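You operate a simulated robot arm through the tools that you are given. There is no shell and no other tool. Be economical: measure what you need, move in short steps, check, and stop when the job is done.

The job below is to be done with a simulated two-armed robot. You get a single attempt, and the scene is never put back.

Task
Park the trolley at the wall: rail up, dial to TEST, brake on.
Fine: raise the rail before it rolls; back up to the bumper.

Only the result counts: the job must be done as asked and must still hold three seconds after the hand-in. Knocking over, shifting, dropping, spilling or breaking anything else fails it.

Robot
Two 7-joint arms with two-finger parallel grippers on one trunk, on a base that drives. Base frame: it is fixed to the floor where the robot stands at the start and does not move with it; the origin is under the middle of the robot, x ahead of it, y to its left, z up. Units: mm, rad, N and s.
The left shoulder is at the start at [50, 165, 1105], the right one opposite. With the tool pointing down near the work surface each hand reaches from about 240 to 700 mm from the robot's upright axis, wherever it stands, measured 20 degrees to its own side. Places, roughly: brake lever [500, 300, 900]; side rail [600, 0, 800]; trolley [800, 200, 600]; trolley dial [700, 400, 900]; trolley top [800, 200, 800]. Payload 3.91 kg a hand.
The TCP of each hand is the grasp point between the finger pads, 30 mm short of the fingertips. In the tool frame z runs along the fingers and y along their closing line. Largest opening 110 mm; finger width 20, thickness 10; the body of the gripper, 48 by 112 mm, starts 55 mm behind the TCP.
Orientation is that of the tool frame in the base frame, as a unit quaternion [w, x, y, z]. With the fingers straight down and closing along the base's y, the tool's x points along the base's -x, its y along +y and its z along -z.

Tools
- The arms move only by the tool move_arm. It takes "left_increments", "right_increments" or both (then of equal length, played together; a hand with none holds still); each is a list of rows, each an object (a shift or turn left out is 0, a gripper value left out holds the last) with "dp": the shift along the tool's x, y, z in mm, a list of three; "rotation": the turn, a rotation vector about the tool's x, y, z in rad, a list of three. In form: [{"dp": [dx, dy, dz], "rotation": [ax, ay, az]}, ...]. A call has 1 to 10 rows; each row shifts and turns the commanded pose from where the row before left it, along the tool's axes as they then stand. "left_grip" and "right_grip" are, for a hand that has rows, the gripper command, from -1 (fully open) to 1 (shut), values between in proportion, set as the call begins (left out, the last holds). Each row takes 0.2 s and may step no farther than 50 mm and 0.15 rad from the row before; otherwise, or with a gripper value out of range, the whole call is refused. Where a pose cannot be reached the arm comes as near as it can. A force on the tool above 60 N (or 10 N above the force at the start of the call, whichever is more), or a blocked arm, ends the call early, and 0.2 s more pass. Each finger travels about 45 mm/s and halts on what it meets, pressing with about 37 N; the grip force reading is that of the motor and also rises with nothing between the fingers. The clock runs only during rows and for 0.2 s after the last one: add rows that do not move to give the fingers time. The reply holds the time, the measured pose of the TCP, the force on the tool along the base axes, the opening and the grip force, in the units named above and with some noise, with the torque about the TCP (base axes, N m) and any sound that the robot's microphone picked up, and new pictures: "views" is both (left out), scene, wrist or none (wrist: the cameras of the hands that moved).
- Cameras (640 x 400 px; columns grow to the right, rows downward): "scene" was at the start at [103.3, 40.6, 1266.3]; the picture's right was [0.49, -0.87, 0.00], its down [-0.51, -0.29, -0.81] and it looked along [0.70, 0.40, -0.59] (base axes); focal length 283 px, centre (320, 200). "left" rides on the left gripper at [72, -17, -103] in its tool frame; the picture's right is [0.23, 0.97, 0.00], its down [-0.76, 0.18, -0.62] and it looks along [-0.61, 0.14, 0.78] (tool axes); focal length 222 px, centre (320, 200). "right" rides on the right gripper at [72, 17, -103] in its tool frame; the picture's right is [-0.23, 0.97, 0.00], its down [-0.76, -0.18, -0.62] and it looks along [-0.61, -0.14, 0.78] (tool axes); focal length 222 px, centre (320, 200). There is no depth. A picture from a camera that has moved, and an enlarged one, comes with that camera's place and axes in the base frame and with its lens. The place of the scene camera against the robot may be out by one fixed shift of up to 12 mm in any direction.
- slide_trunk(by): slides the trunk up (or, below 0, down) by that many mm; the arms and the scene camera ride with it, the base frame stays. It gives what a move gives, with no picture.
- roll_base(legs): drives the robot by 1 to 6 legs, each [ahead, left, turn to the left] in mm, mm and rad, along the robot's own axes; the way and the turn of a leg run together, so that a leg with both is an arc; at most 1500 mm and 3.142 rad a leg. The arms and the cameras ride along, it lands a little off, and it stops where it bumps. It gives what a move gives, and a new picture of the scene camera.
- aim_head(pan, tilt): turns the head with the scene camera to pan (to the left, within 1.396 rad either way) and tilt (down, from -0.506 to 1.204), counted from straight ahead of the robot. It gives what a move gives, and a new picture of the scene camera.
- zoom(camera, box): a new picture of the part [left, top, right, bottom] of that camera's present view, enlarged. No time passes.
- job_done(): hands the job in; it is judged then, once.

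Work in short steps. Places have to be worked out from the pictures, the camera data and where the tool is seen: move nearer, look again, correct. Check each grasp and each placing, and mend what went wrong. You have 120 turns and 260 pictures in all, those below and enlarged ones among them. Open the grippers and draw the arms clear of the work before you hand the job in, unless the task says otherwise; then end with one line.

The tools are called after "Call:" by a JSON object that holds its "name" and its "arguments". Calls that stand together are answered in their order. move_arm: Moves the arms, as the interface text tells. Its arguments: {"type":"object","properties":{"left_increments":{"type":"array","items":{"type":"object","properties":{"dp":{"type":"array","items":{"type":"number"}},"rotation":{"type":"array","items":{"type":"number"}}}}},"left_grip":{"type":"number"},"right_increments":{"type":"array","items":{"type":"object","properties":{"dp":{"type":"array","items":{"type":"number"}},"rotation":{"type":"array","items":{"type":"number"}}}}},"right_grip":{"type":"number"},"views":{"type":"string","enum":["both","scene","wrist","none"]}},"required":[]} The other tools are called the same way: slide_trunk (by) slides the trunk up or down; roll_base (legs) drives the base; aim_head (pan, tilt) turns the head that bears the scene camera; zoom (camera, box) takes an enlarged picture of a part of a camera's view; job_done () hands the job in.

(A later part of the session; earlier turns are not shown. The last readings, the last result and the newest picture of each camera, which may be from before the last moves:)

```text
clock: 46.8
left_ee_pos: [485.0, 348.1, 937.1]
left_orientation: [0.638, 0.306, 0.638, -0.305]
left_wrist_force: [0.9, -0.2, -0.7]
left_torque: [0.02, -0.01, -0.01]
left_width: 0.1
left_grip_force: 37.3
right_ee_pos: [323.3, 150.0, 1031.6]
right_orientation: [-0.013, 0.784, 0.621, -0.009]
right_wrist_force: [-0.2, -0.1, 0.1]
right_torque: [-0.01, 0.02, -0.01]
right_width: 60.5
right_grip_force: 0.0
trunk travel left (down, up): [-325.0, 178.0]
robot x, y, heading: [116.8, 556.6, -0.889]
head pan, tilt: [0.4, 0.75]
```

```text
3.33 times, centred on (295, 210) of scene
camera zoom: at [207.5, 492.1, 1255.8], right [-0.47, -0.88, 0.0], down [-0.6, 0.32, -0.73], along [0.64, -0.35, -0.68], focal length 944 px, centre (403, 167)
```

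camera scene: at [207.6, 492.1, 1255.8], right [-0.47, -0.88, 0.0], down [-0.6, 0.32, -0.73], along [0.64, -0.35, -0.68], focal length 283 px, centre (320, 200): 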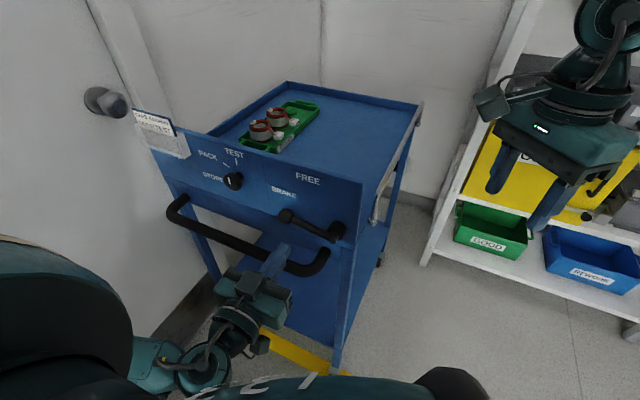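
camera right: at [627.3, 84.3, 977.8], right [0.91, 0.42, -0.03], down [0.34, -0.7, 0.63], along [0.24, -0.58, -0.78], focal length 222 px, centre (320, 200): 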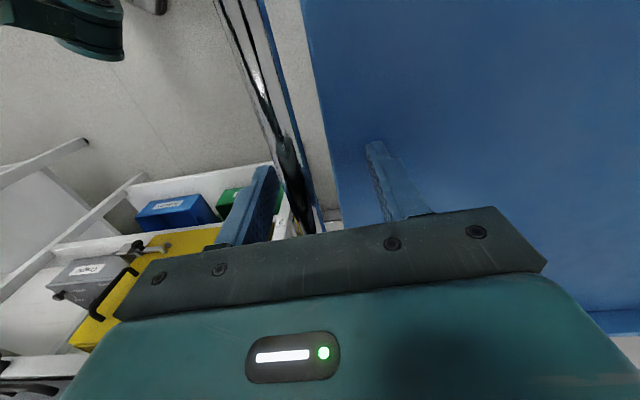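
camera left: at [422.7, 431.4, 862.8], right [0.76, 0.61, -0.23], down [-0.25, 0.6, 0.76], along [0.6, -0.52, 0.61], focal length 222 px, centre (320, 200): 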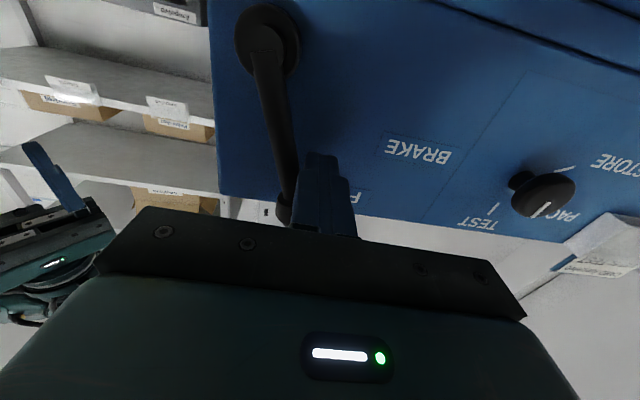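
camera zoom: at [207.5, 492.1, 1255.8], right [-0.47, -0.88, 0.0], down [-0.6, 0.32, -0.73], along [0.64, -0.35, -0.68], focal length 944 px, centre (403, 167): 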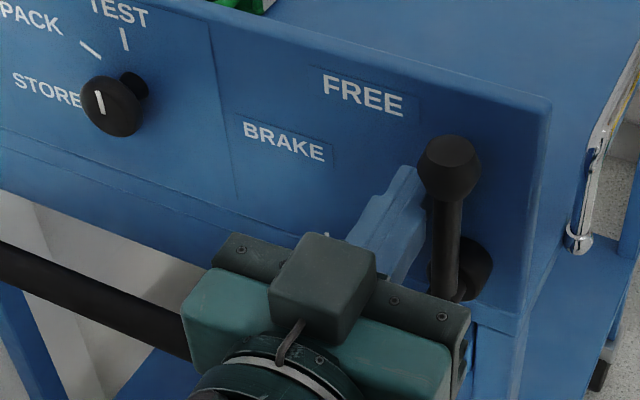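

The lever stands upright at FREE. I withdraw the left hand straight back, raise it and turn it to point down again.

Call:
{"name": "move_arm", "arguments": {"left_increments": [{"dp": [0, 1, -30]}, {"dp": [0, 2, -30]}, {"dp": [-30, 20, 0]}, {"dp": [-40, 20, 0]}, {"dp": [-40, 20, 0]}, {"rotation": [0, 0.15, 0]}, {"rotation": [0, 0.15, 0]}, {"rotation": [0, 0.15, 0]}, {"rotation": [0, 0.15, 0]}, {"rotation": [0, 0.15, 0]}], "left_grip": -0.3, "views": "none"}}

Call:
{"name": "move_arm", "arguments": {"left_increments": [{"rotation": [0, 0.15, 0]}, {"rotation": [0, 0.15, 0]}, {"rotation": [0, 0.15, 0]}, {"rotation": [0, 0.15, 0]}, {"rotation": [0, 0.15, 0]}, {"rotation": [0, 0.071, 0]}], "views": "both"}}

```text
clock: 49.0
left_ee_pos: [523.8, 334.9, 940.6]
left_orientation: [0.36, 0.397, 0.827, -0.172]
left_wrist_force: [0.0, 0.1, 0.2]
left_torque: [0.01, -0.02, -0.01]
left_width: 71.5
left_grip_force: 0.5
left hand out of reach, approached as far as the arm can: row 1, 2, 3, 4, 5, 6, 7
right_ee_pos: [323.8, 149.4, 1031.1]
right_orientation: [-0.013, 0.784, 0.621, -0.01]
right_wrist_force: [-0.7, 0.4, -0.1]
right_torque: [-0.05, 0.06, -0.01]
right_width: 60.7
right_grip_force: 0.1
trunk travel left (down, up): [-325.0, 178.0]
robot x, y, heading: [117.4, 555.7, -0.892]
head pan, tilt: [0.4, 0.75]
```

```text
clock: 50.4
left_ee_pos: [523.6, 338.8, 940.7]
left_orientation: [-0.002, 0.432, 0.902, 0.002]
left_wrist_force: [1.1, -0.7, -0.2]
left_torque: [0.0, 0.0, 0.03]
left_width: 71.5
left_grip_force: 0.1
right_ee_pos: [323.7, 150.9, 1031.1]
right_orientation: [-0.013, 0.784, 0.62, -0.009]
right_wrist_force: [0.1, 0.3, 1.2]
right_torque: [0.02, 0.01, 0.0]
right_width: 60.7
right_grip_force: 0.1
trunk travel left (down, up): [-325.0, 178.0]
robot x, y, heading: [116.9, 558.3, -0.891]
head pan, tilt: [0.4, 0.75]
camera scene: at [207.6, 492.1, 1255.8], right [-0.47, -0.88, 0.0], down [-0.6, 0.32, -0.73], along [0.64, -0.35, -0.68], focal length 283 px, centre (320, 200)
camera left: at [467.4, 383.8, 1045.0], right [0.62, 0.79, 0.0], down [0.62, -0.48, 0.62], along [0.49, -0.38, -0.78], focal length 222 px, centre (320, 200)
```

scene: 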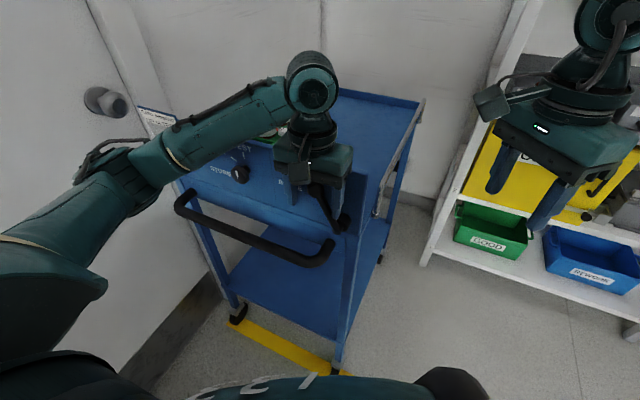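
left: 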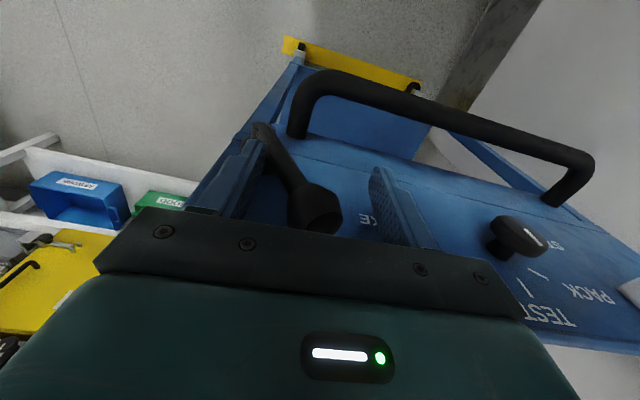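

The reach limit carried the hand forward; it now straddles the free lever, and the unbraked trolley rolled on slightly. No force is present, so I lift straight up and clear.

Call:
{"name": "move_arm", "arguments": {"left_increments": [{"dp": [0, 0, -40]}, {"dp": [0, 0, -40]}, {"dp": [0, 0, -40]}, {"dp": [35, 10, -10]}, {"dp": [35, 20, 0]}, {"dp": [0, 35, 0]}], "views": "both"}}

Call:
{"name": "zoom", "arguments": {"camera": "scene", "box": [160, 130, 380, 290]}}

```text
clock: 51.8
left_ee_pos: [529.5, 432.4, 1070.2]
left_orientation: [0.0, 0.432, 0.902, 0.0]
left_wrist_force: [-1.0, -0.1, -0.1]
left_torque: [-0.02, 0.01, 0.01]
left_width: 71.6
left_grip_force: 0.0
right_ee_pos: [323.5, 151.4, 1031.2]
right_orientation: [-0.014, 0.784, 0.621, -0.01]
right_wrist_force: [0.0, 0.0, -0.1]
right_torque: [0.01, 0.0, 0.0]
right_width: 60.7
right_grip_force: 0.0
trunk travel left (down, up): [-325.0, 178.0]
robot x, y, heading: [117.8, 555.9, -0.894]
head pan, tilt: [0.4, 0.75]
camera scene: at [207.8, 492.5, 1255.8], right [-0.47, -0.88, 0.0], down [-0.6, 0.32, -0.73], along [0.64, -0.35, -0.68], focal length 283 px, centre (320, 200)
camera left: at [472.4, 479.7, 1174.9], right [0.62, 0.79, 0.0], down [0.62, -0.48, 0.62], along [0.49, -0.38, -0.78], focal length 222 px, centre (320, 200)
```

scene: 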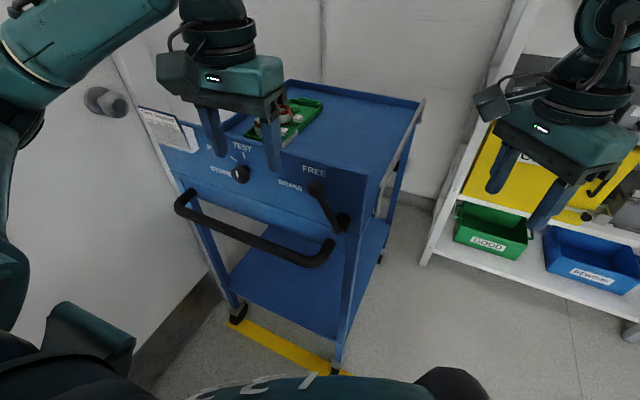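
left: 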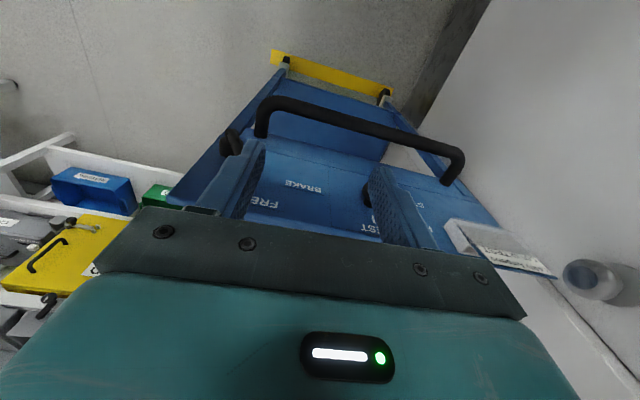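

```text
2.50 times, centred on (270, 210) of scene
camera zoom: at [207.8, 492.5, 1255.8], right [-0.47, -0.88, 0.0], down [-0.6, 0.32, -0.73], along [0.64, -0.35, -0.68], focal length 708 px, centre (445, 175)
```

zoom: 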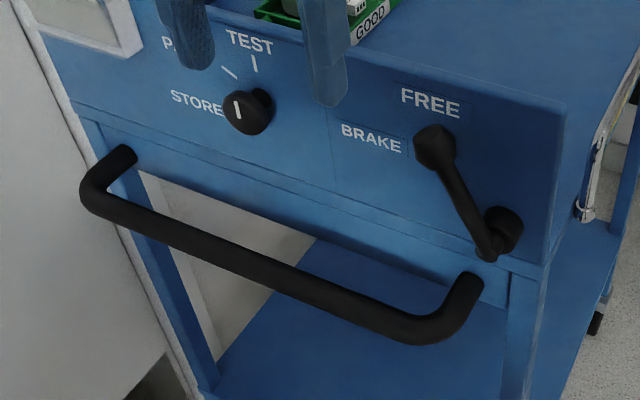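

The handle bar spans n≈600–970 at z≈805, centred about n=786, a≈38 (a = trolley's rolling direction). I spread the left fingers and lower them just behind the handle's middle, to push it with the base.

Call:
{"name": "move_arm", "arguments": {"left_increments": [{"dp": [10, 34, 0]}, {"dp": [5, 34, 0]}, {"dp": [0, 34, 20]}, {"dp": [0, 0, 45]}, {"dp": [0, 0, 45]}, {"dp": [0, 0, 45]}, {"dp": [0, 0, 40]}], "left_grip": -1, "views": "both"}}

Call:
{"name": "zoom", "arguments": {"camera": "scene", "box": [120, 110, 340, 290]}}

```text
clock: 53.4
left_ee_pos: [601.7, 509.5, 878.7]
left_orientation: [-0.001, 0.432, 0.902, 0.0]
left_wrist_force: [-0.2, -0.3, 0.2]
left_torque: [0.0, 0.01, 0.01]
left_width: 110.1
left_grip_force: 0.1
right_ee_pos: [324.0, 151.2, 1031.0]
right_orientation: [-0.013, 0.784, 0.621, -0.01]
right_wrist_force: [0.5, 0.7, 0.5]
right_torque: [0.01, 0.01, 0.0]
right_width: 60.4
right_grip_force: 0.1
trunk travel left (down, up): [-325.0, 178.0]
robot x, y, heading: [118.2, 555.5, -0.892]
head pan, tilt: [0.4, 0.75]
camera scene: at [207.7, 492.2, 1255.8], right [-0.47, -0.88, 0.0], down [-0.6, 0.32, -0.73], along [0.64, -0.35, -0.68], focal length 283 px, centre (320, 200)
camera left: at [544.0, 557.1, 982.4], right [0.62, 0.79, 0.0], down [0.62, -0.48, 0.62], along [0.49, -0.38, -0.78], focal length 222 px, centre (320, 200)
```

scene: 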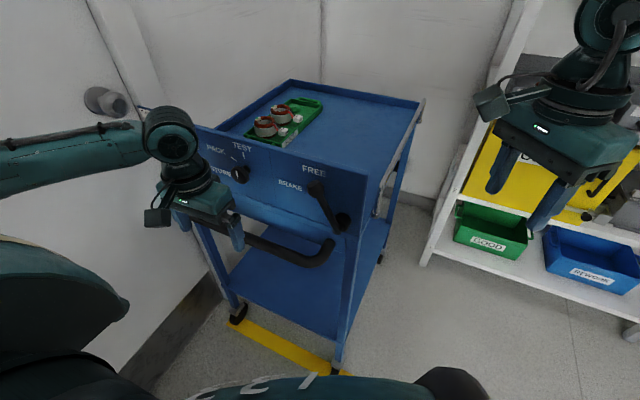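
left: 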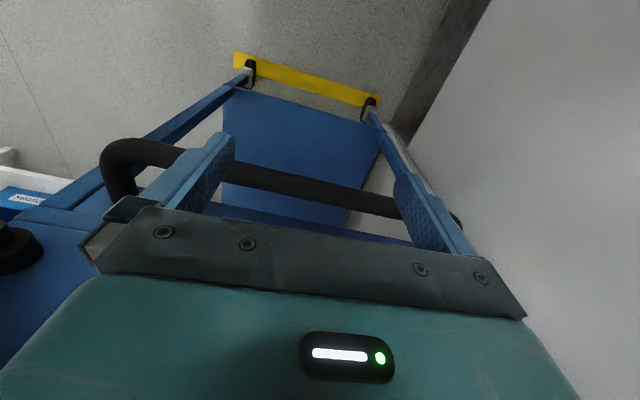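

```text
2.22 times, centred on (230, 200) of scene
camera zoom: at [207.7, 492.2, 1255.8], right [-0.47, -0.88, 0.0], down [-0.6, 0.32, -0.73], along [0.64, -0.35, -0.68], focal length 630 px, centre (520, 200)
```

zoom: 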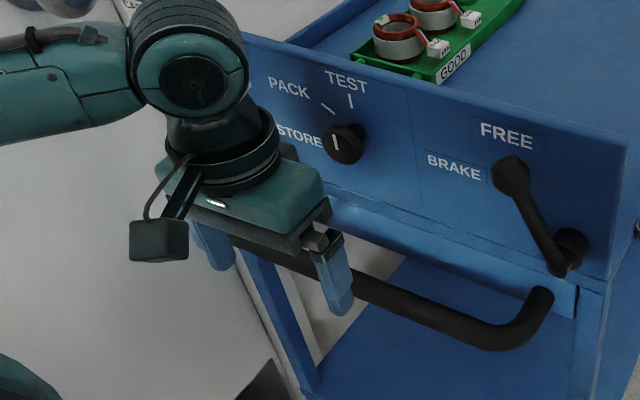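

Fingers are just behind the bar. I lower them to the bar's height and check.

Call:
{"name": "move_arm", "arguments": {"left_increments": [{"dp": [0, 0, 36]}, {"dp": [0, 0, 36]}], "views": "both"}}

```text
clock: 54.0
left_ee_pos: [602.2, 510.2, 804.2]
left_orientation: [0.0, 0.432, 0.902, 0.0]
left_wrist_force: [-0.4, 0.2, 0.6]
left_torque: [0.03, -0.01, 0.04]
left_width: 110.2
left_grip_force: 0.0
right_ee_pos: [323.8, 150.7, 1031.8]
right_orientation: [-0.014, 0.784, 0.62, -0.01]
right_wrist_force: [0.0, -0.1, 0.2]
right_torque: [-0.04, -0.04, 0.03]
right_width: 60.3
right_grip_force: 0.0
trunk travel left (down, up): [-325.0, 178.0]
robot x, y, heading: [116.6, 555.5, -0.893]
head pan, tilt: [0.4, 0.75]
camera scene: at [207.7, 492.1, 1255.8], right [-0.47, -0.88, 0.0], down [-0.6, 0.32, -0.73], along [0.64, -0.35, -0.68], focal length 283 px, centre (320, 200)
camera left: at [544.8, 557.1, 909.3], right [0.62, 0.79, 0.0], down [0.62, -0.48, 0.62], along [0.49, -0.38, -0.78], focal length 222 px, centre (320, 200)
```

scene: 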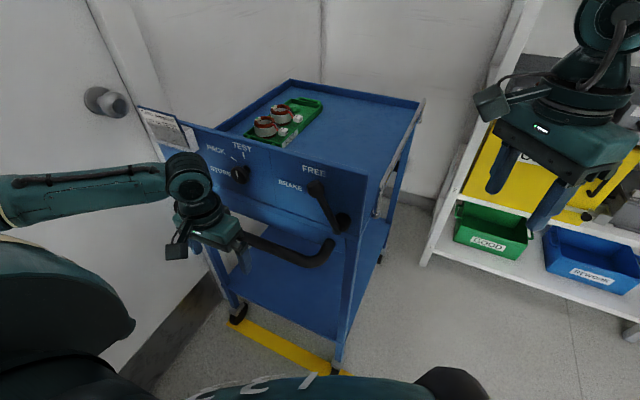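
left: 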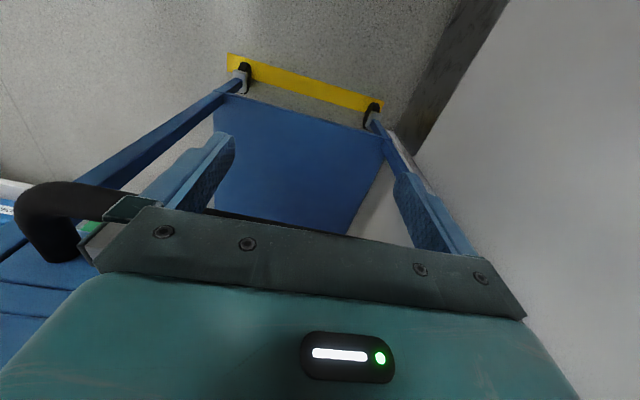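

Ready. I drive ahead 60 mm to make contact and start the push.

Call:
{"name": "roll_base", "arguments": {"legs": [[60, 0, 0]]}}

```text
clock: 54.9
left_ee_pos: [640.0, 462.7, 804.2]
left_orientation: [0.0, 0.431, 0.902, -0.001]
left_wrist_force: [1.1, 0.0, -0.1]
left_torque: [0.01, -0.04, 0.0]
left_width: 109.9
left_grip_force: 0.0
right_ee_pos: [362.1, 102.8, 1030.7]
right_orientation: [-0.014, 0.784, 0.62, -0.009]
right_wrist_force: [-0.1, -0.8, -0.5]
right_torque: [0.0, 0.02, 0.05]
right_width: 60.6
right_grip_force: 0.0
trunk travel left (down, up): [-325.0, 178.0]
robot x, y, heading: [157.0, 511.9, -0.896]
head pan, tilt: [0.4, 0.75]
camera scene: at [245.6, 444.7, 1255.7], right [-0.47, -0.88, 0.0], down [-0.6, 0.32, -0.73], along [0.64, -0.35, -0.68], focal length 283 px, centre (320, 200)
```

scene: 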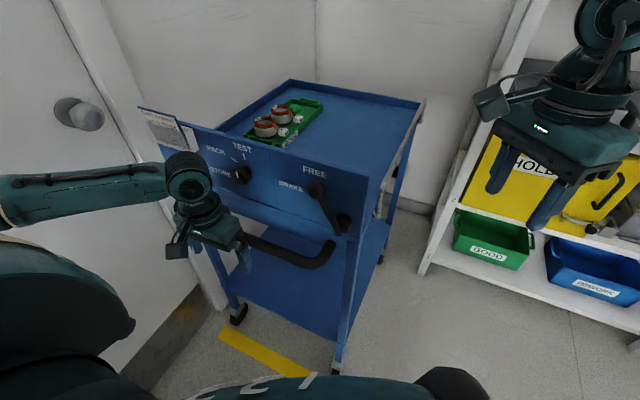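

The trolley rolls along easily. I look at the gap to the bumper before continuing.

Call:
{"name": "aim_head", "arguments": {"pan": 0.1, "tilt": 0.6}}

```text
clock: 55.7
left_ee_pos: [640.2, 462.0, 805.4]
left_orientation: [0.0, 0.431, 0.902, -0.001]
left_wrist_force: [-0.4, -1.4, -0.1]
left_torque: [0.0, 0.01, 0.02]
left_width: 109.9
left_grip_force: 0.0
right_ee_pos: [360.9, 104.9, 1032.1]
right_orientation: [-0.013, 0.785, 0.62, -0.01]
right_wrist_force: [-0.9, -0.2, 0.3]
right_torque: [0.02, -0.04, 0.02]
right_width: 60.5
right_grip_force: 0.0
trunk travel left (down, up): [-325.0, 178.0]
robot x, y, heading: [156.1, 510.3, -0.892]
head pan, tilt: [0.099, 0.6]
camera scene: at [234.1, 421.6, 1268.6], right [-0.71, -0.7, 0.0], down [-0.4, 0.4, -0.82], along [0.58, -0.59, -0.57], focal length 283 px, centre (320, 200)
```

scene: 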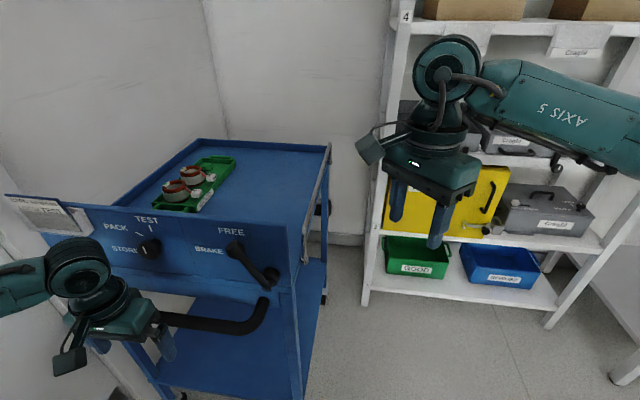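

I zoom on the lever and the trolley's far end.

Call:
{"name": "zoom", "arguments": {"camera": "scene", "box": [80, 190, 360, 350]}}

Call:
{"name": "zoom", "arguments": {"camera": "scene", "box": [270, 120, 400, 320]}}

```text
2.29 times, centred on (220, 270) of scene
camera zoom: at [234.1, 421.6, 1268.6], right [-0.71, -0.7, 0.0], down [-0.4, 0.4, -0.82], along [0.58, -0.59, -0.57], focal length 648 px, centre (549, 40)
```

zoom: 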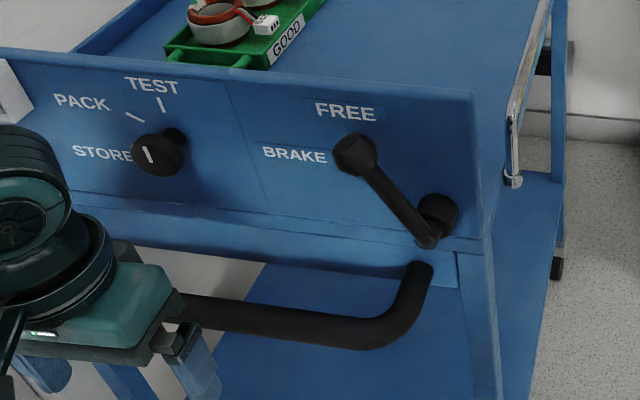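

```text
2.00 times, centred on (335, 220) of scene
camera zoom: at [234.1, 421.6, 1268.6], right [-0.71, -0.7, 0.0], down [-0.4, 0.4, -0.82], along [0.58, -0.59, -0.57], focal length 567 px, centre (290, 160)
```

zoom: 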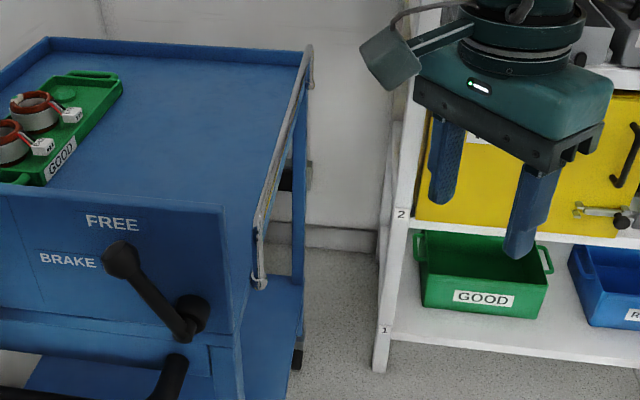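

The lever stays at FREE. I drive on ahead in 80 mm.

Call:
{"name": "roll_base", "arguments": {"legs": [[80, 0, 0]]}}

```text
clock: 56.8
left_ee_pos: [689.9, 398.3, 805.0]
left_orientation: [0.002, 0.431, 0.902, -0.001]
left_wrist_force: [-0.1, -0.9, -0.5]
left_torque: [0.01, 0.04, 0.01]
left_width: 110.1
left_grip_force: 0.0
right_ee_pos: [411.6, 41.5, 1030.9]
right_orientation: [-0.014, 0.785, 0.619, -0.009]
right_wrist_force: [0.5, 0.2, -0.7]
right_torque: [0.02, 0.0, -0.02]
right_width: 60.5
right_grip_force: 0.0
trunk travel left (down, up): [-325.0, 178.0]
robot x, y, heading: [206.5, 446.8, -0.9]
head pan, tilt: [0.099, 0.6]
camera scene: at [284.7, 358.4, 1268.5], right [-0.71, -0.7, 0.0], down [-0.4, 0.4, -0.82], along [0.58, -0.59, -0.57], focal length 283 px, centre (320, 200)
```

scene: 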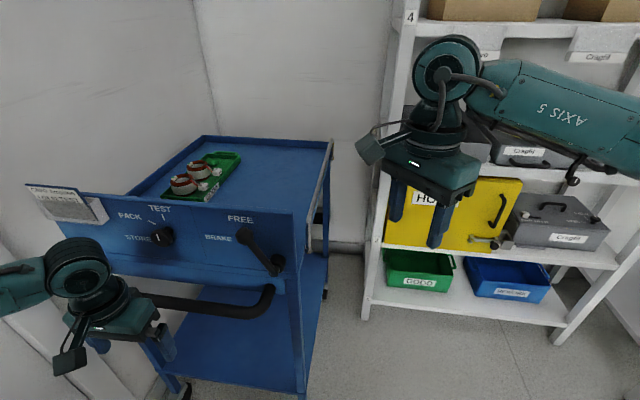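

The trolley coasts slightly ahead of the hand. I continue in shorter legs.

Call:
{"name": "roll_base", "arguments": {"legs": [[50, 0, 0]]}}

Call:
{"name": "zoom", "arguments": {"camera": "scene", "box": [200, 120, 400, 320]}}

```text
clock: 57.7
left_ee_pos: [722.2, 359.7, 805.9]
left_orientation: [0.001, 0.431, 0.902, 0.0]
left_wrist_force: [-0.6, 0.1, 0.3]
left_torque: [0.01, 0.04, -0.01]
left_width: 110.0
left_grip_force: 0.0
right_ee_pos: [441.0, 3.6, 1031.8]
right_orientation: [-0.013, 0.784, 0.62, -0.009]
right_wrist_force: [0.9, 0.0, -0.4]
right_torque: [0.0, -0.02, -0.02]
right_width: 60.4
right_grip_force: 0.0
trunk travel left (down, up): [-325.0, 178.0]
robot x, y, heading: [234.6, 412.3, -0.896]
head pan, tilt: [0.099, 0.6]
camera scene: at [315.1, 320.3, 1268.6], right [-0.71, -0.7, 0.0], down [-0.4, 0.4, -0.82], along [0.58, -0.59, -0.57], focal length 283 px, centre (320, 200)
```

scene: 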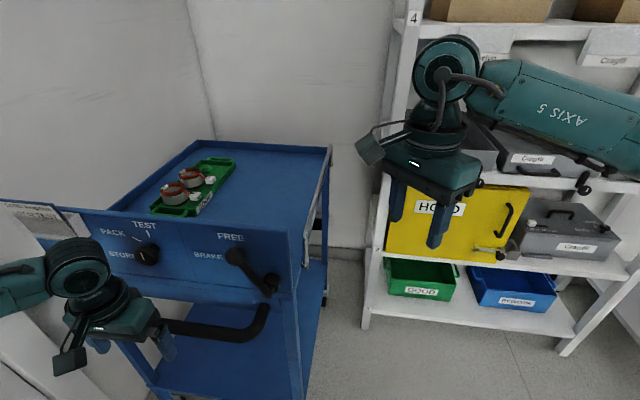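

```text
2.00 times, centred on (300, 220) of scene
camera zoom: at [315.1, 320.3, 1268.6], right [-0.71, -0.7, 0.0], down [-0.4, 0.4, -0.82], along [0.58, -0.59, -0.57], focal length 567 px, centre (360, 160)
```

zoom: 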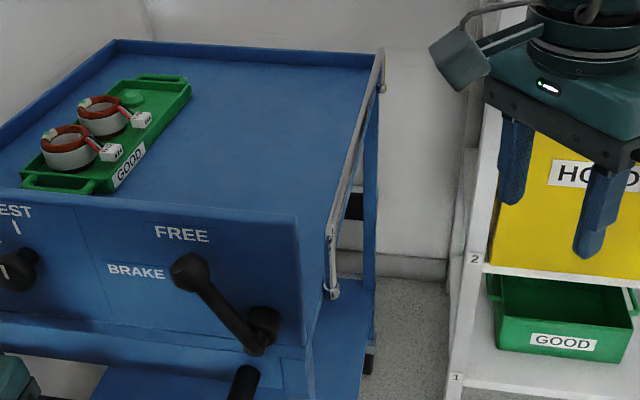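

Still no bumper contact. Another 50 mm.

Call:
{"name": "roll_base", "arguments": {"legs": [[50, 0, 0]]}}

Call:
{"name": "zoom", "arguments": {"camera": "scene", "box": [200, 120, 400, 320]}}

```text
clock: 58.6
left_ee_pos: [752.9, 321.2, 806.1]
left_orientation: [0.003, 0.432, 0.902, -0.001]
left_wrist_force: [-0.1, -0.2, 0.3]
left_torque: [-0.02, 0.04, 0.0]
left_width: 109.7
left_grip_force: 0.1
right_ee_pos: [473.0, -36.8, 1030.9]
right_orientation: [-0.013, 0.785, 0.62, -0.009]
right_wrist_force: [-1.0, 0.3, -0.6]
right_torque: [0.02, 0.02, 0.01]
right_width: 60.4
right_grip_force: 0.0
trunk travel left (down, up): [-325.0, 178.0]
robot x, y, heading: [272.2, 367.0, -0.895]
head pan, tilt: [0.099, 0.6]
camera scene: at [346.7, 280.9, 1268.5], right [-0.71, -0.7, 0.0], down [-0.4, 0.4, -0.82], along [0.58, -0.59, -0.57], focal length 283 px, centre (320, 200)
```

scene: 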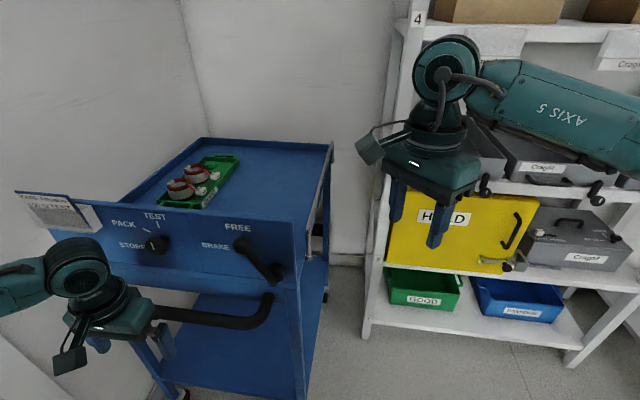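

```text
2.00 times, centred on (300, 220) of scene
camera zoom: at [346.7, 280.9, 1268.5], right [-0.71, -0.7, 0.0], down [-0.4, 0.4, -0.82], along [0.58, -0.59, -0.57], focal length 567 px, centre (360, 160)
```

zoom: 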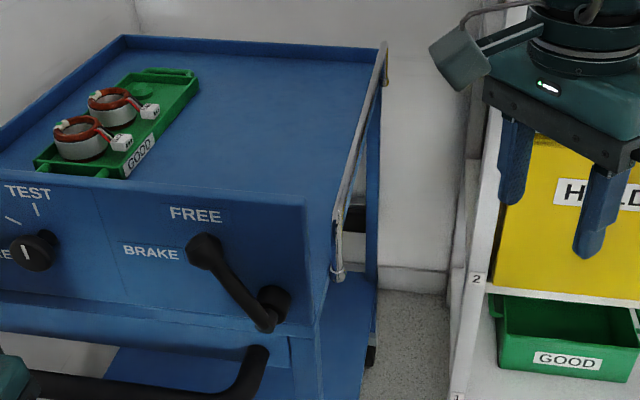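

Continuing another 50 mm.

Call:
{"name": "roll_base", "arguments": {"legs": [[50, 0, 0]]}}

Call:
{"name": "zoom", "arguments": {"camera": "scene", "box": [200, 120, 400, 320]}}

```text
clock: 59.6
left_ee_pos: [784.8, 282.9, 805.9]
left_orientation: [0.003, 0.431, 0.902, 0.0]
left_wrist_force: [-0.2, 0.0, 0.5]
left_torque: [-0.04, -0.01, 0.02]
left_width: 110.3
left_grip_force: 0.0
right_ee_pos: [503.5, -75.4, 1030.8]
right_orientation: [-0.014, 0.785, 0.619, -0.01]
right_wrist_force: [-0.3, -0.8, -1.4]
right_torque: [0.02, 0.03, 0.01]
right_width: 60.6
right_grip_force: 0.1
trunk travel left (down, up): [-325.0, 178.0]
robot x, y, heading: [296.7, 333.3, -0.893]
head pan, tilt: [0.099, 0.6]
camera scene: at [377.0, 242.8, 1268.6], right [-0.72, -0.7, 0.0], down [-0.4, 0.4, -0.82], along [0.58, -0.59, -0.57], focal length 283 px, centre (320, 200)
```

scene: 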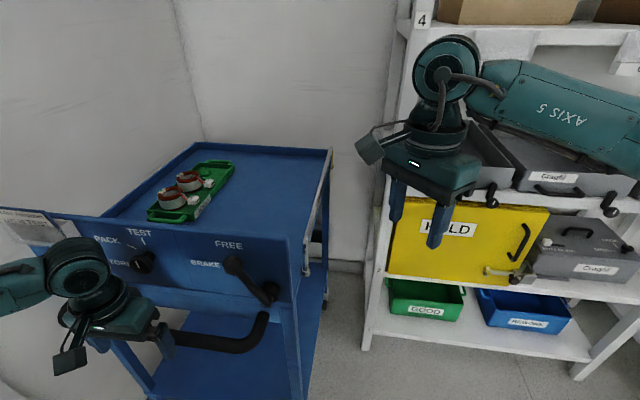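

```text
2.00 times, centred on (300, 220) of scene
camera zoom: at [377.0, 242.8, 1268.6], right [-0.72, -0.7, 0.0], down [-0.4, 0.4, -0.82], along [0.58, -0.59, -0.57], focal length 567 px, centre (360, 160)
```

zoom: 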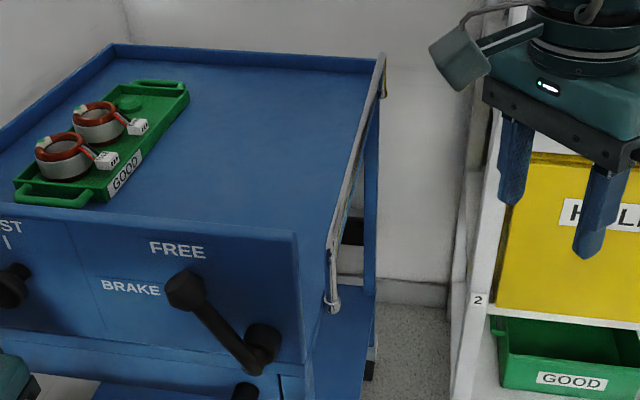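

The trolley came closer to the robot this time; it may be near the bumper. I go on 30 mm.

Call:
{"name": "roll_base", "arguments": {"legs": [[30, 0, 0]]}}

Call:
{"name": "zoom", "arguments": {"camera": "scene", "box": [200, 120, 400, 320]}}

```text
clock: 60.4
left_ee_pos: [805.1, 258.2, 805.6]
left_orientation: [0.004, 0.43, 0.903, -0.002]
left_wrist_force: [0.6, 0.4, -0.9]
left_torque: [0.0, 0.01, 0.02]
left_width: 109.7
left_grip_force: 0.1
right_ee_pos: [521.7, -97.9, 1031.4]
right_orientation: [-0.013, 0.785, 0.619, -0.01]
right_wrist_force: [1.2, 0.4, 0.5]
right_torque: [0.01, 0.02, -0.04]
right_width: 60.4
right_grip_force: 0.0
trunk travel left (down, up): [-325.0, 178.0]
robot x, y, heading: [317.7, 308.9, -0.893]
head pan, tilt: [0.099, 0.6]
camera scene: at [396.1, 218.9, 1268.5], right [-0.72, -0.7, 0.0], down [-0.4, 0.41, -0.82], along [0.58, -0.59, -0.57], focal length 283 px, centre (320, 200)
```

scene: 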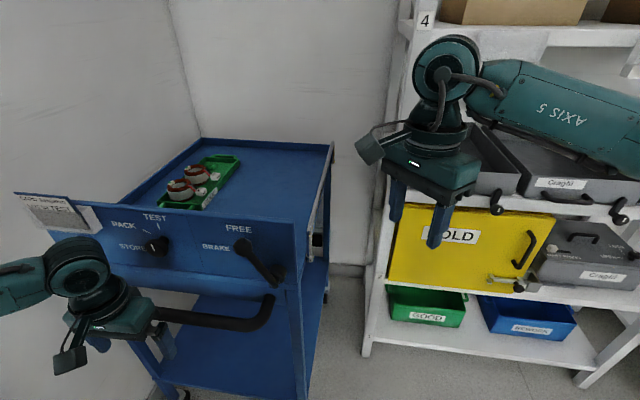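

```text
2.00 times, centred on (300, 220) of scene
camera zoom: at [396.1, 218.9, 1268.5], right [-0.72, -0.7, 0.0], down [-0.4, 0.41, -0.82], along [0.58, -0.59, -0.57], focal length 567 px, centre (360, 160)
```

zoom: 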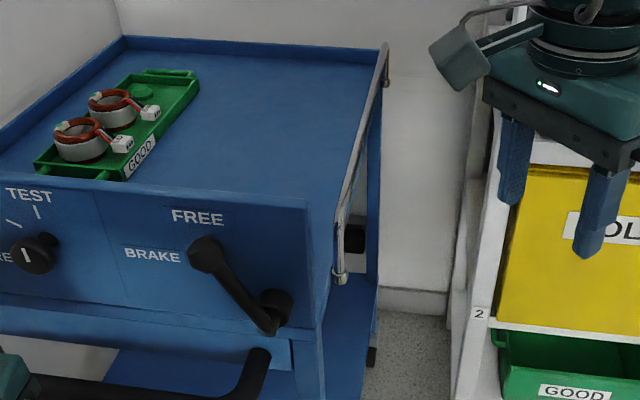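

Bumped and coasted on again. I keep going in 30 mm legs.

Call:
{"name": "roll_base", "arguments": {"legs": [[35, 0, 0]]}}

Call:
{"name": "roll_base", "arguments": {"legs": [[25, 0, 0]]}}

```text
clock: 61.3
left_ee_pos: [824.8, 231.0, 805.5]
left_orientation: [0.004, 0.431, 0.902, -0.002]
left_wrist_force: [0.3, -0.2, 0.7]
left_torque: [-0.02, -0.01, 0.01]
left_width: 110.1
left_grip_force: 0.0
right_ee_pos: [544.0, -124.8, 1031.2]
right_orientation: [-0.013, 0.785, 0.62, -0.01]
right_wrist_force: [-1.2, -0.4, -0.9]
right_torque: [0.02, 0.0, 0.02]
right_width: 60.5
right_grip_force: 0.1
trunk travel left (down, up): [-325.0, 178.0]
robot x, y, heading: [339.6, 279.1, -0.898]
head pan, tilt: [0.099, 0.6]
camera scene: at [417.6, 191.8, 1268.6], right [-0.72, -0.7, 0.0], down [-0.4, 0.4, -0.82], along [0.58, -0.59, -0.57], focal length 283 px, centre (320, 200)
```

scene: 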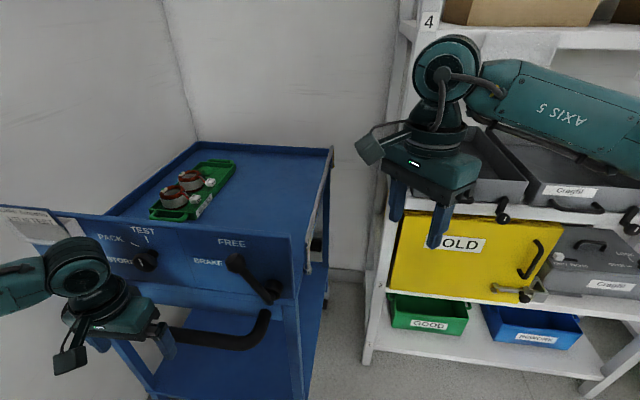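

```text
clock: 62.1
left_ee_pos: [842.1, 211.0, 806.8]
left_orientation: [0.005, 0.43, 0.903, -0.001]
left_wrist_force: [-1.3, 0.5, 0.2]
left_torque: [-0.01, 0.02, -0.03]
left_width: 110.0
left_grip_force: 0.1
right_ee_pos: [559.8, -145.5, 1031.8]
right_orientation: [-0.014, 0.785, 0.62, -0.009]
right_wrist_force: [-0.7, -0.6, 0.0]
right_torque: [0.04, 0.02, 0.0]
right_width: 60.6
right_grip_force: 0.1
trunk travel left (down, up): [-325.0, 178.0]
robot x, y, heading: [355.4, 258.9, -0.891]
head pan, tilt: [0.099, 0.6]
camera scene: at [433.2, 172.4, 1268.6], right [-0.72, -0.7, 0.0], down [-0.4, 0.4, -0.82], along [0.58, -0.59, -0.57], focal length 283 px, centre (320, 200)
```

scene: 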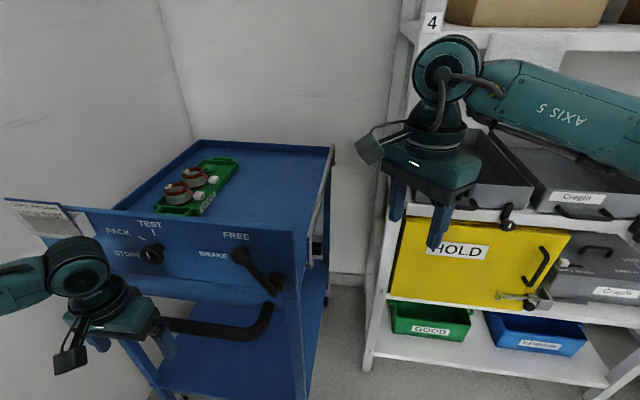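

By estimate the trolley's far end is only some tens of mm from the wall bumper. I continue in short legs.

Call:
{"name": "roll_base", "arguments": {"legs": [[25, 0, 0]]}}

Call:
{"name": "roll_base", "arguments": {"legs": [[25, 0, 0]]}}

```text
clock: 62.9
left_ee_pos: [858.0, 191.1, 806.5]
left_orientation: [0.006, 0.43, 0.903, -0.003]
left_wrist_force: [-0.3, 0.1, -0.5]
left_torque: [0.04, -0.03, -0.01]
left_width: 110.3
left_grip_force: 0.0
right_ee_pos: [575.4, -164.7, 1030.8]
right_orientation: [-0.014, 0.785, 0.619, -0.01]
right_wrist_force: [1.0, 0.1, 0.3]
right_torque: [0.03, 0.02, 0.01]
right_width: 60.6
right_grip_force: 0.2
trunk travel left (down, up): [-325.0, 178.0]
robot x, y, heading: [369.8, 243.2, -0.896]
head pan, tilt: [0.099, 0.6]
camera scene: at [448.9, 152.8, 1268.6], right [-0.72, -0.7, 0.0], down [-0.4, 0.4, -0.82], along [0.58, -0.59, -0.57], focal length 283 px, centre (320, 200)
```

scene: 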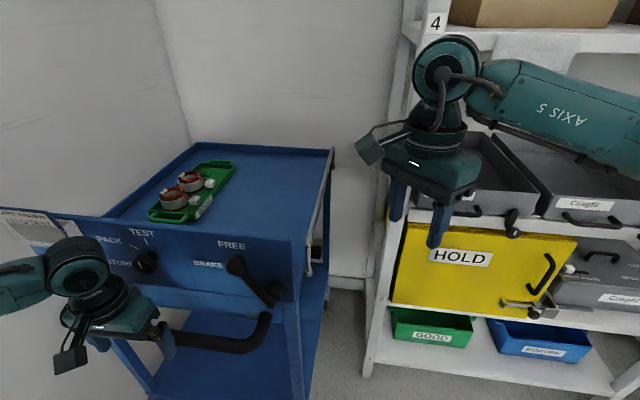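

```text
clock: 63.7
left_ee_pos: [874.3, 171.9, 806.2]
left_orientation: [0.006, 0.429, 0.903, -0.002]
left_wrist_force: [-0.8, 0.6, 0.3]
left_torque: [0.02, -0.02, -0.01]
left_width: 110.0
left_grip_force: 0.0
right_ee_pos: [590.8, -183.1, 1031.7]
right_orientation: [-0.014, 0.784, 0.62, -0.009]
right_wrist_force: [-0.3, -0.6, -0.2]
right_torque: [0.02, 0.04, 0.02]
right_width: 60.4
right_grip_force: 0.2
trunk travel left (down, up): [-325.0, 178.0]
robot x, y, heading: [386.5, 226.8, -0.896]
head pan, tilt: [0.099, 0.6]
camera scene: at [464.4, 133.4, 1268.5], right [-0.72, -0.7, 0.0], down [-0.4, 0.4, -0.82], along [0.58, -0.59, -0.57], focal length 283 px, centre (320, 200)
```

scene: 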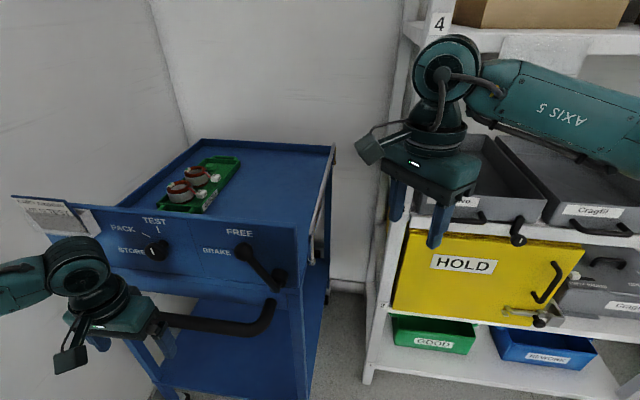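

Still rolling; continuing.

Call:
{"name": "roll_base", "arguments": {"legs": [[25, 0, 0], [20, 0, 0]]}}

Call:
{"name": "roll_base", "arguments": {"legs": [[25, 0, 0], [20, 0, 0]]}}

```text
clock: 64.9
left_ee_pos: [894.2, 144.6, 805.4]
left_orientation: [-0.003, 0.433, 0.901, 0.004]
left_wrist_force: [-31.2, 43.6, 8.9]
left_torque: [0.2, 0.96, -3.07]
left_width: 108.6
left_grip_force: 0.0
right_ee_pos: [616.5, -214.3, 1034.4]
right_orientation: [-0.01, 0.784, 0.621, -0.009]
right_wrist_force: [-0.5, -0.6, 0.5]
right_torque: [0.0, 0.01, 0.01]
right_width: 60.5
right_grip_force: 0.2
trunk travel left (down, up): [-325.0, 178.0]
robot x, y, heading: [411.3, 185.7, -0.893]
head pan, tilt: [0.099, 0.6]
camera scene: at [488.5, 103.3, 1269.2], right [-0.71, -0.7, 0.0], down [-0.39, 0.4, -0.83], along [0.58, -0.59, -0.56], focal length 283 px, centre (320, 200)
```

scene: 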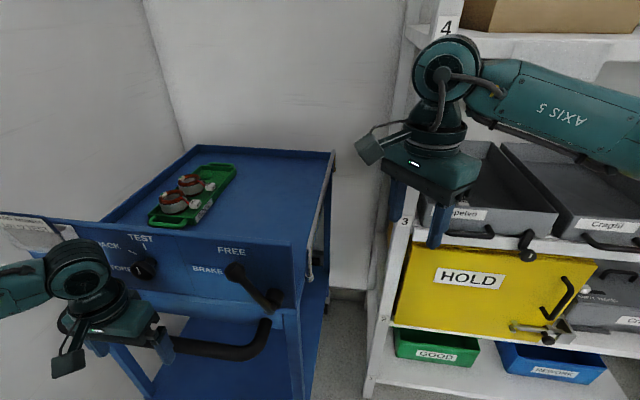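

```text
clock: 65.7
left_ee_pos: [894.2, 142.5, 799.2]
left_orientation: [-0.029, 0.443, 0.896, 0.016]
left_wrist_force: [-1.4, 2.8, 0.6]
left_torque: [0.04, -0.03, -0.16]
left_width: 109.9
left_grip_force: 0.1
right_ee_pos: [628.3, -228.4, 1031.8]
right_orientation: [-0.013, 0.784, 0.621, -0.009]
right_wrist_force: [0.4, -0.5, 0.0]
right_torque: [0.0, 0.01, 0.0]
right_width: 60.3
right_grip_force: 0.0
trunk travel left (down, up): [-325.0, 178.0]
robot x, y, heading: [419.9, 177.1, -0.89]
head pan, tilt: [0.099, 0.6]
stopped in leg 1: the force on the tool passed its limit at 82 N (the readings are from after the stop); the commanded pose is now the measured one
camera scene: at [500.9, 88.8, 1268.6], right [-0.71, -0.7, 0.0], down [-0.4, 0.4, -0.83], along [0.58, -0.59, -0.56], focal length 283 px, centre (320, 200)
```

scene: 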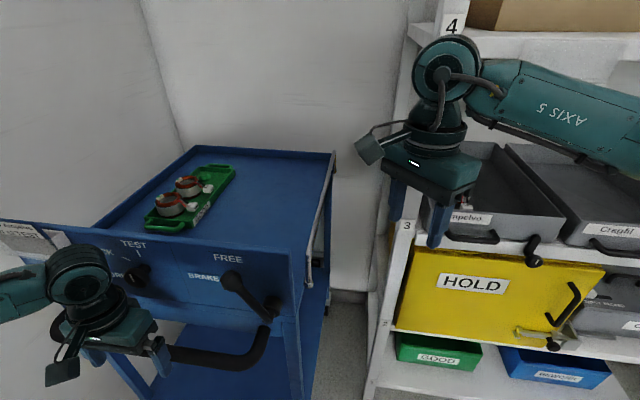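

The trolley is now hard against the bumper (the push stopped at 82 N). I keep the left hand behind the handle, and prepare the right hand: closed, turned, raised, and moved over towards the lever.

Call:
{"name": "move_arm", "arguments": {"right_increments": [{"dp": [10, 0, -6], "rotation": [0, 0, -0.15]}, {"dp": [10, 0, -6], "rotation": [0, 0, -0.15]}, {"dp": [10, 0, -6], "rotation": [0, 0, -0.15]}, {"dp": [0, 0, -6], "rotation": [0, 0, -0.15]}, {"dp": [0, 0, -6], "rotation": [0, 0, -0.15]}, {"rotation": [0, 0, -0.15]}], "right_grip": 1, "views": "none"}}

Call:
{"name": "aim_head", "arguments": {"pan": 0.3, "tilt": 0.75}}

Call:
{"name": "zoom", "arguments": {"camera": "scene", "box": [180, 100, 400, 300]}}

```text
clock: 67.1
left_ee_pos: [894.4, 143.2, 799.5]
left_orientation: [-0.028, 0.443, 0.896, 0.015]
left_wrist_force: [-3.1, 5.3, -2.0]
left_torque: [0.13, -0.08, -0.43]
left_width: 109.9
left_grip_force: 0.0
right_ee_pos: [631.9, -198.4, 1061.8]
right_orientation: [-0.016, 0.434, 0.901, -0.004]
right_wrist_force: [0.6, 0.0, 0.2]
right_torque: [-0.03, 0.01, -0.01]
right_width: 0.1
right_grip_force: 36.7
trunk travel left (down, up): [-325.0, 178.0]
robot x, y, heading: [420.0, 177.9, -0.892]
head pan, tilt: [0.099, 0.6]
```

```text
clock: 67.9
left_ee_pos: [893.8, 141.5, 800.3]
left_orientation: [-0.029, 0.443, 0.896, 0.015]
left_wrist_force: [-5.3, 6.8, -3.2]
left_torque: [0.21, -0.05, -0.53]
left_width: 110.2
left_grip_force: 0.0
right_ee_pos: [632.3, -199.3, 1061.9]
right_orientation: [-0.016, 0.436, 0.9, -0.003]
right_wrist_force: [-0.6, -0.1, -0.2]
right_torque: [0.0, -0.01, 0.01]
right_width: 0.0
right_grip_force: 37.1
trunk travel left (down, up): [-325.0, 178.0]
robot x, y, heading: [423.2, 175.4, -0.89]
head pan, tilt: [0.3, 0.75]
camera scene: at [507.5, 105.8, 1255.9], right [-0.56, -0.83, 0.0], down [-0.57, 0.38, -0.73], along [0.61, -0.41, -0.68], focal length 283 px, centre (320, 200)
```

scene: 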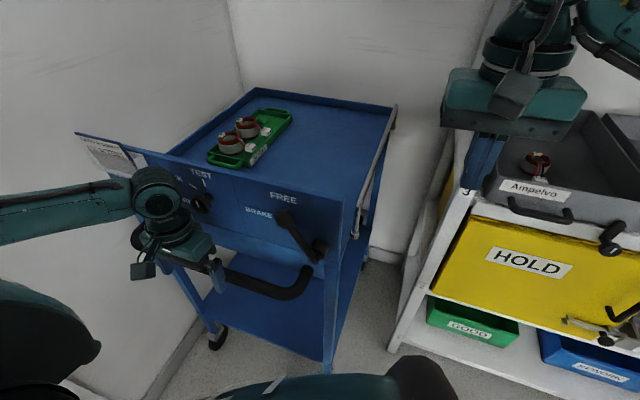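

```text
2.00 times, centred on (290, 200) of scene
camera zoom: at [507.5, 105.8, 1255.9], right [-0.56, -0.83, 0.0], down [-0.57, 0.38, -0.73], along [0.61, -0.41, -0.68], focal length 567 px, centre (380, 200)
```

zoom: 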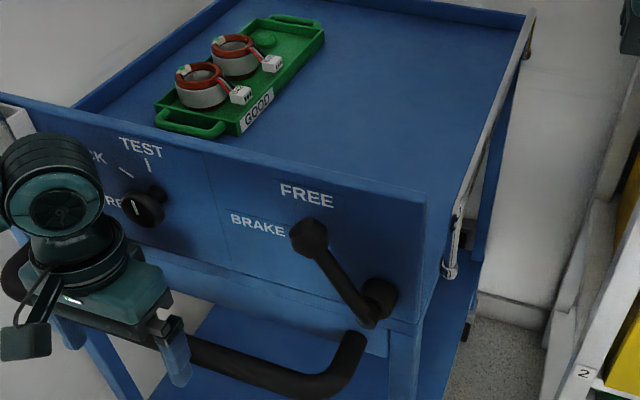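

The left hand feels a slight bumper back-pressure (9 N), so contact holds. The lever knob is at about n=605, z=941. I move the right hand back and across above it.

Call:
{"name": "move_arm", "arguments": {"right_increments": [{"dp": [35, 0, 0]}, {"dp": [20, 40, 0]}, {"dp": [0, 45, 0]}, {"dp": [0, 45, 0]}, {"dp": [0, 45, 0]}, {"dp": [0, 40, 10]}], "views": "both"}}

Call:
{"name": "zoom", "arguments": {"camera": "scene", "box": [180, 100, 400, 300]}}

```text
clock: 69.3
left_ee_pos: [894.6, 142.6, 801.5]
left_orientation: [-0.028, 0.443, 0.896, 0.015]
left_wrist_force: [-5.8, 8.6, 1.9]
left_torque: [-0.09, 0.25, -0.64]
left_width: 109.8
left_grip_force: 0.1
right_ee_pos: [767.6, -19.7, 1049.2]
right_orientation: [-0.016, 0.436, 0.9, -0.003]
right_wrist_force: [0.1, 1.0, -1.3]
right_torque: [0.01, 0.01, 0.04]
right_width: 0.0
right_grip_force: 36.5
trunk travel left (down, up): [-325.0, 178.0]
robot x, y, heading: [421.3, 177.0, -0.892]
head pan, tilt: [0.3, 0.75]
camera scene: at [507.3, 106.3, 1255.9], right [-0.56, -0.83, 0.0], down [-0.57, 0.38, -0.73], along [0.61, -0.41, -0.68], focal length 283 px, centre (320, 200)
camera right: at [740.1, 46.7, 1153.5], right [0.9, 0.43, -0.02], down [0.35, -0.71, 0.61], along [0.24, -0.56, -0.79], focal length 222 px, centre (320, 200)
```

scene: 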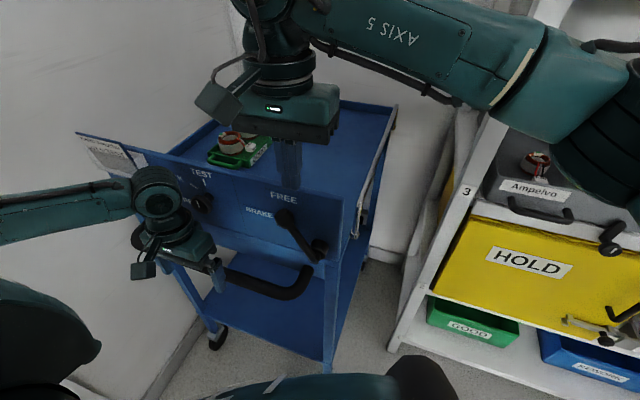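
right: 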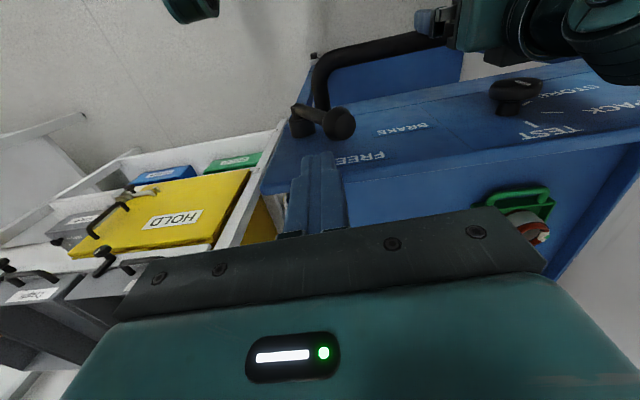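

```text
2.00 times, centred on (290, 200) of scene
camera zoom: at [507.3, 106.3, 1255.9], right [-0.56, -0.83, 0.0], down [-0.57, 0.38, -0.73], along [0.61, -0.41, -0.68], focal length 567 px, centre (380, 200)
```

zoom: 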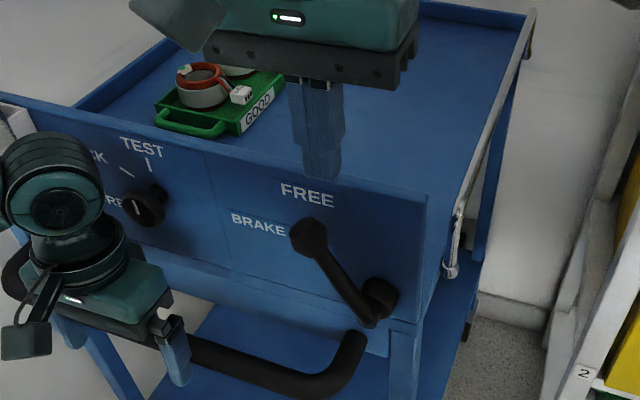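

Triangulated: knob at a≈496, n≈604, z≈941. I bring the fingertip down on its upper inner side and follow the arc towards BRAKE.

Call:
{"name": "move_arm", "arguments": {"right_increments": [{"dp": [7, 0, 33]}, {"dp": [0, 0, 30]}, {"dp": [0, 8, 8]}, {"dp": [0, 8, 6]}, {"dp": [0, 7, 8]}, {"dp": [0, 7, 8]}], "views": "wrist"}}

Call:
{"name": "zoom", "arguments": {"camera": "scene", "box": [180, 100, 400, 300]}}

```text
clock: 70.7
left_ee_pos: [893.5, 143.0, 800.9]
left_orientation: [-0.029, 0.443, 0.896, 0.015]
left_wrist_force: [-5.8, 7.6, 1.4]
left_torque: [-0.1, 0.23, -0.58]
left_width: 109.9
left_grip_force: 0.1
right_ee_pos: [784.0, 4.2, 956.2]
right_orientation: [-0.015, 0.435, 0.9, -0.002]
right_wrist_force: [-0.2, 0.3, 0.0]
right_torque: [-0.02, 0.02, 0.02]
right_width: 0.0
right_grip_force: 36.9
trunk travel left (down, up): [-325.0, 178.0]
robot x, y, heading: [420.6, 173.6, -0.89]
head pan, tilt: [0.3, 0.75]
camera right: at [754.6, 70.3, 1060.5], right [0.9, 0.43, -0.02], down [0.35, -0.71, 0.61], along [0.24, -0.56, -0.79], focal length 222 px, centre (320, 200)
```

right: 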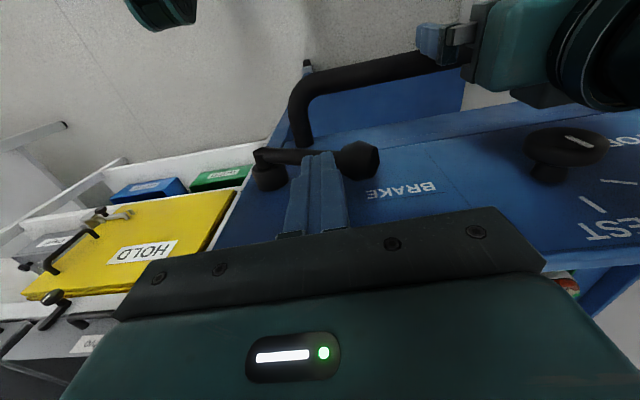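

```text
2.00 times, centred on (290, 200) of scene
camera zoom: at [507.2, 106.0, 1255.9], right [-0.56, -0.83, 0.0], down [-0.57, 0.38, -0.73], along [0.61, -0.41, -0.68], focal length 567 px, centre (380, 200)
```

zoom: 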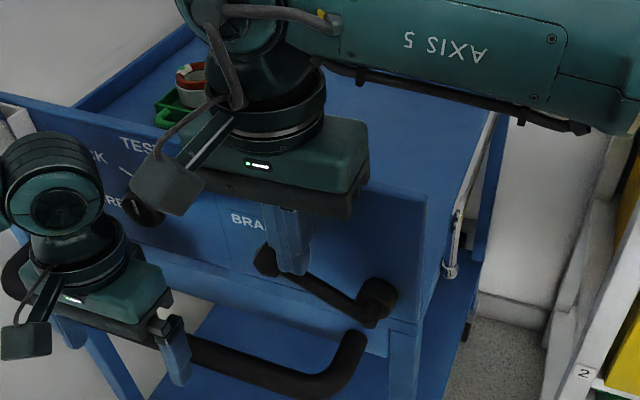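

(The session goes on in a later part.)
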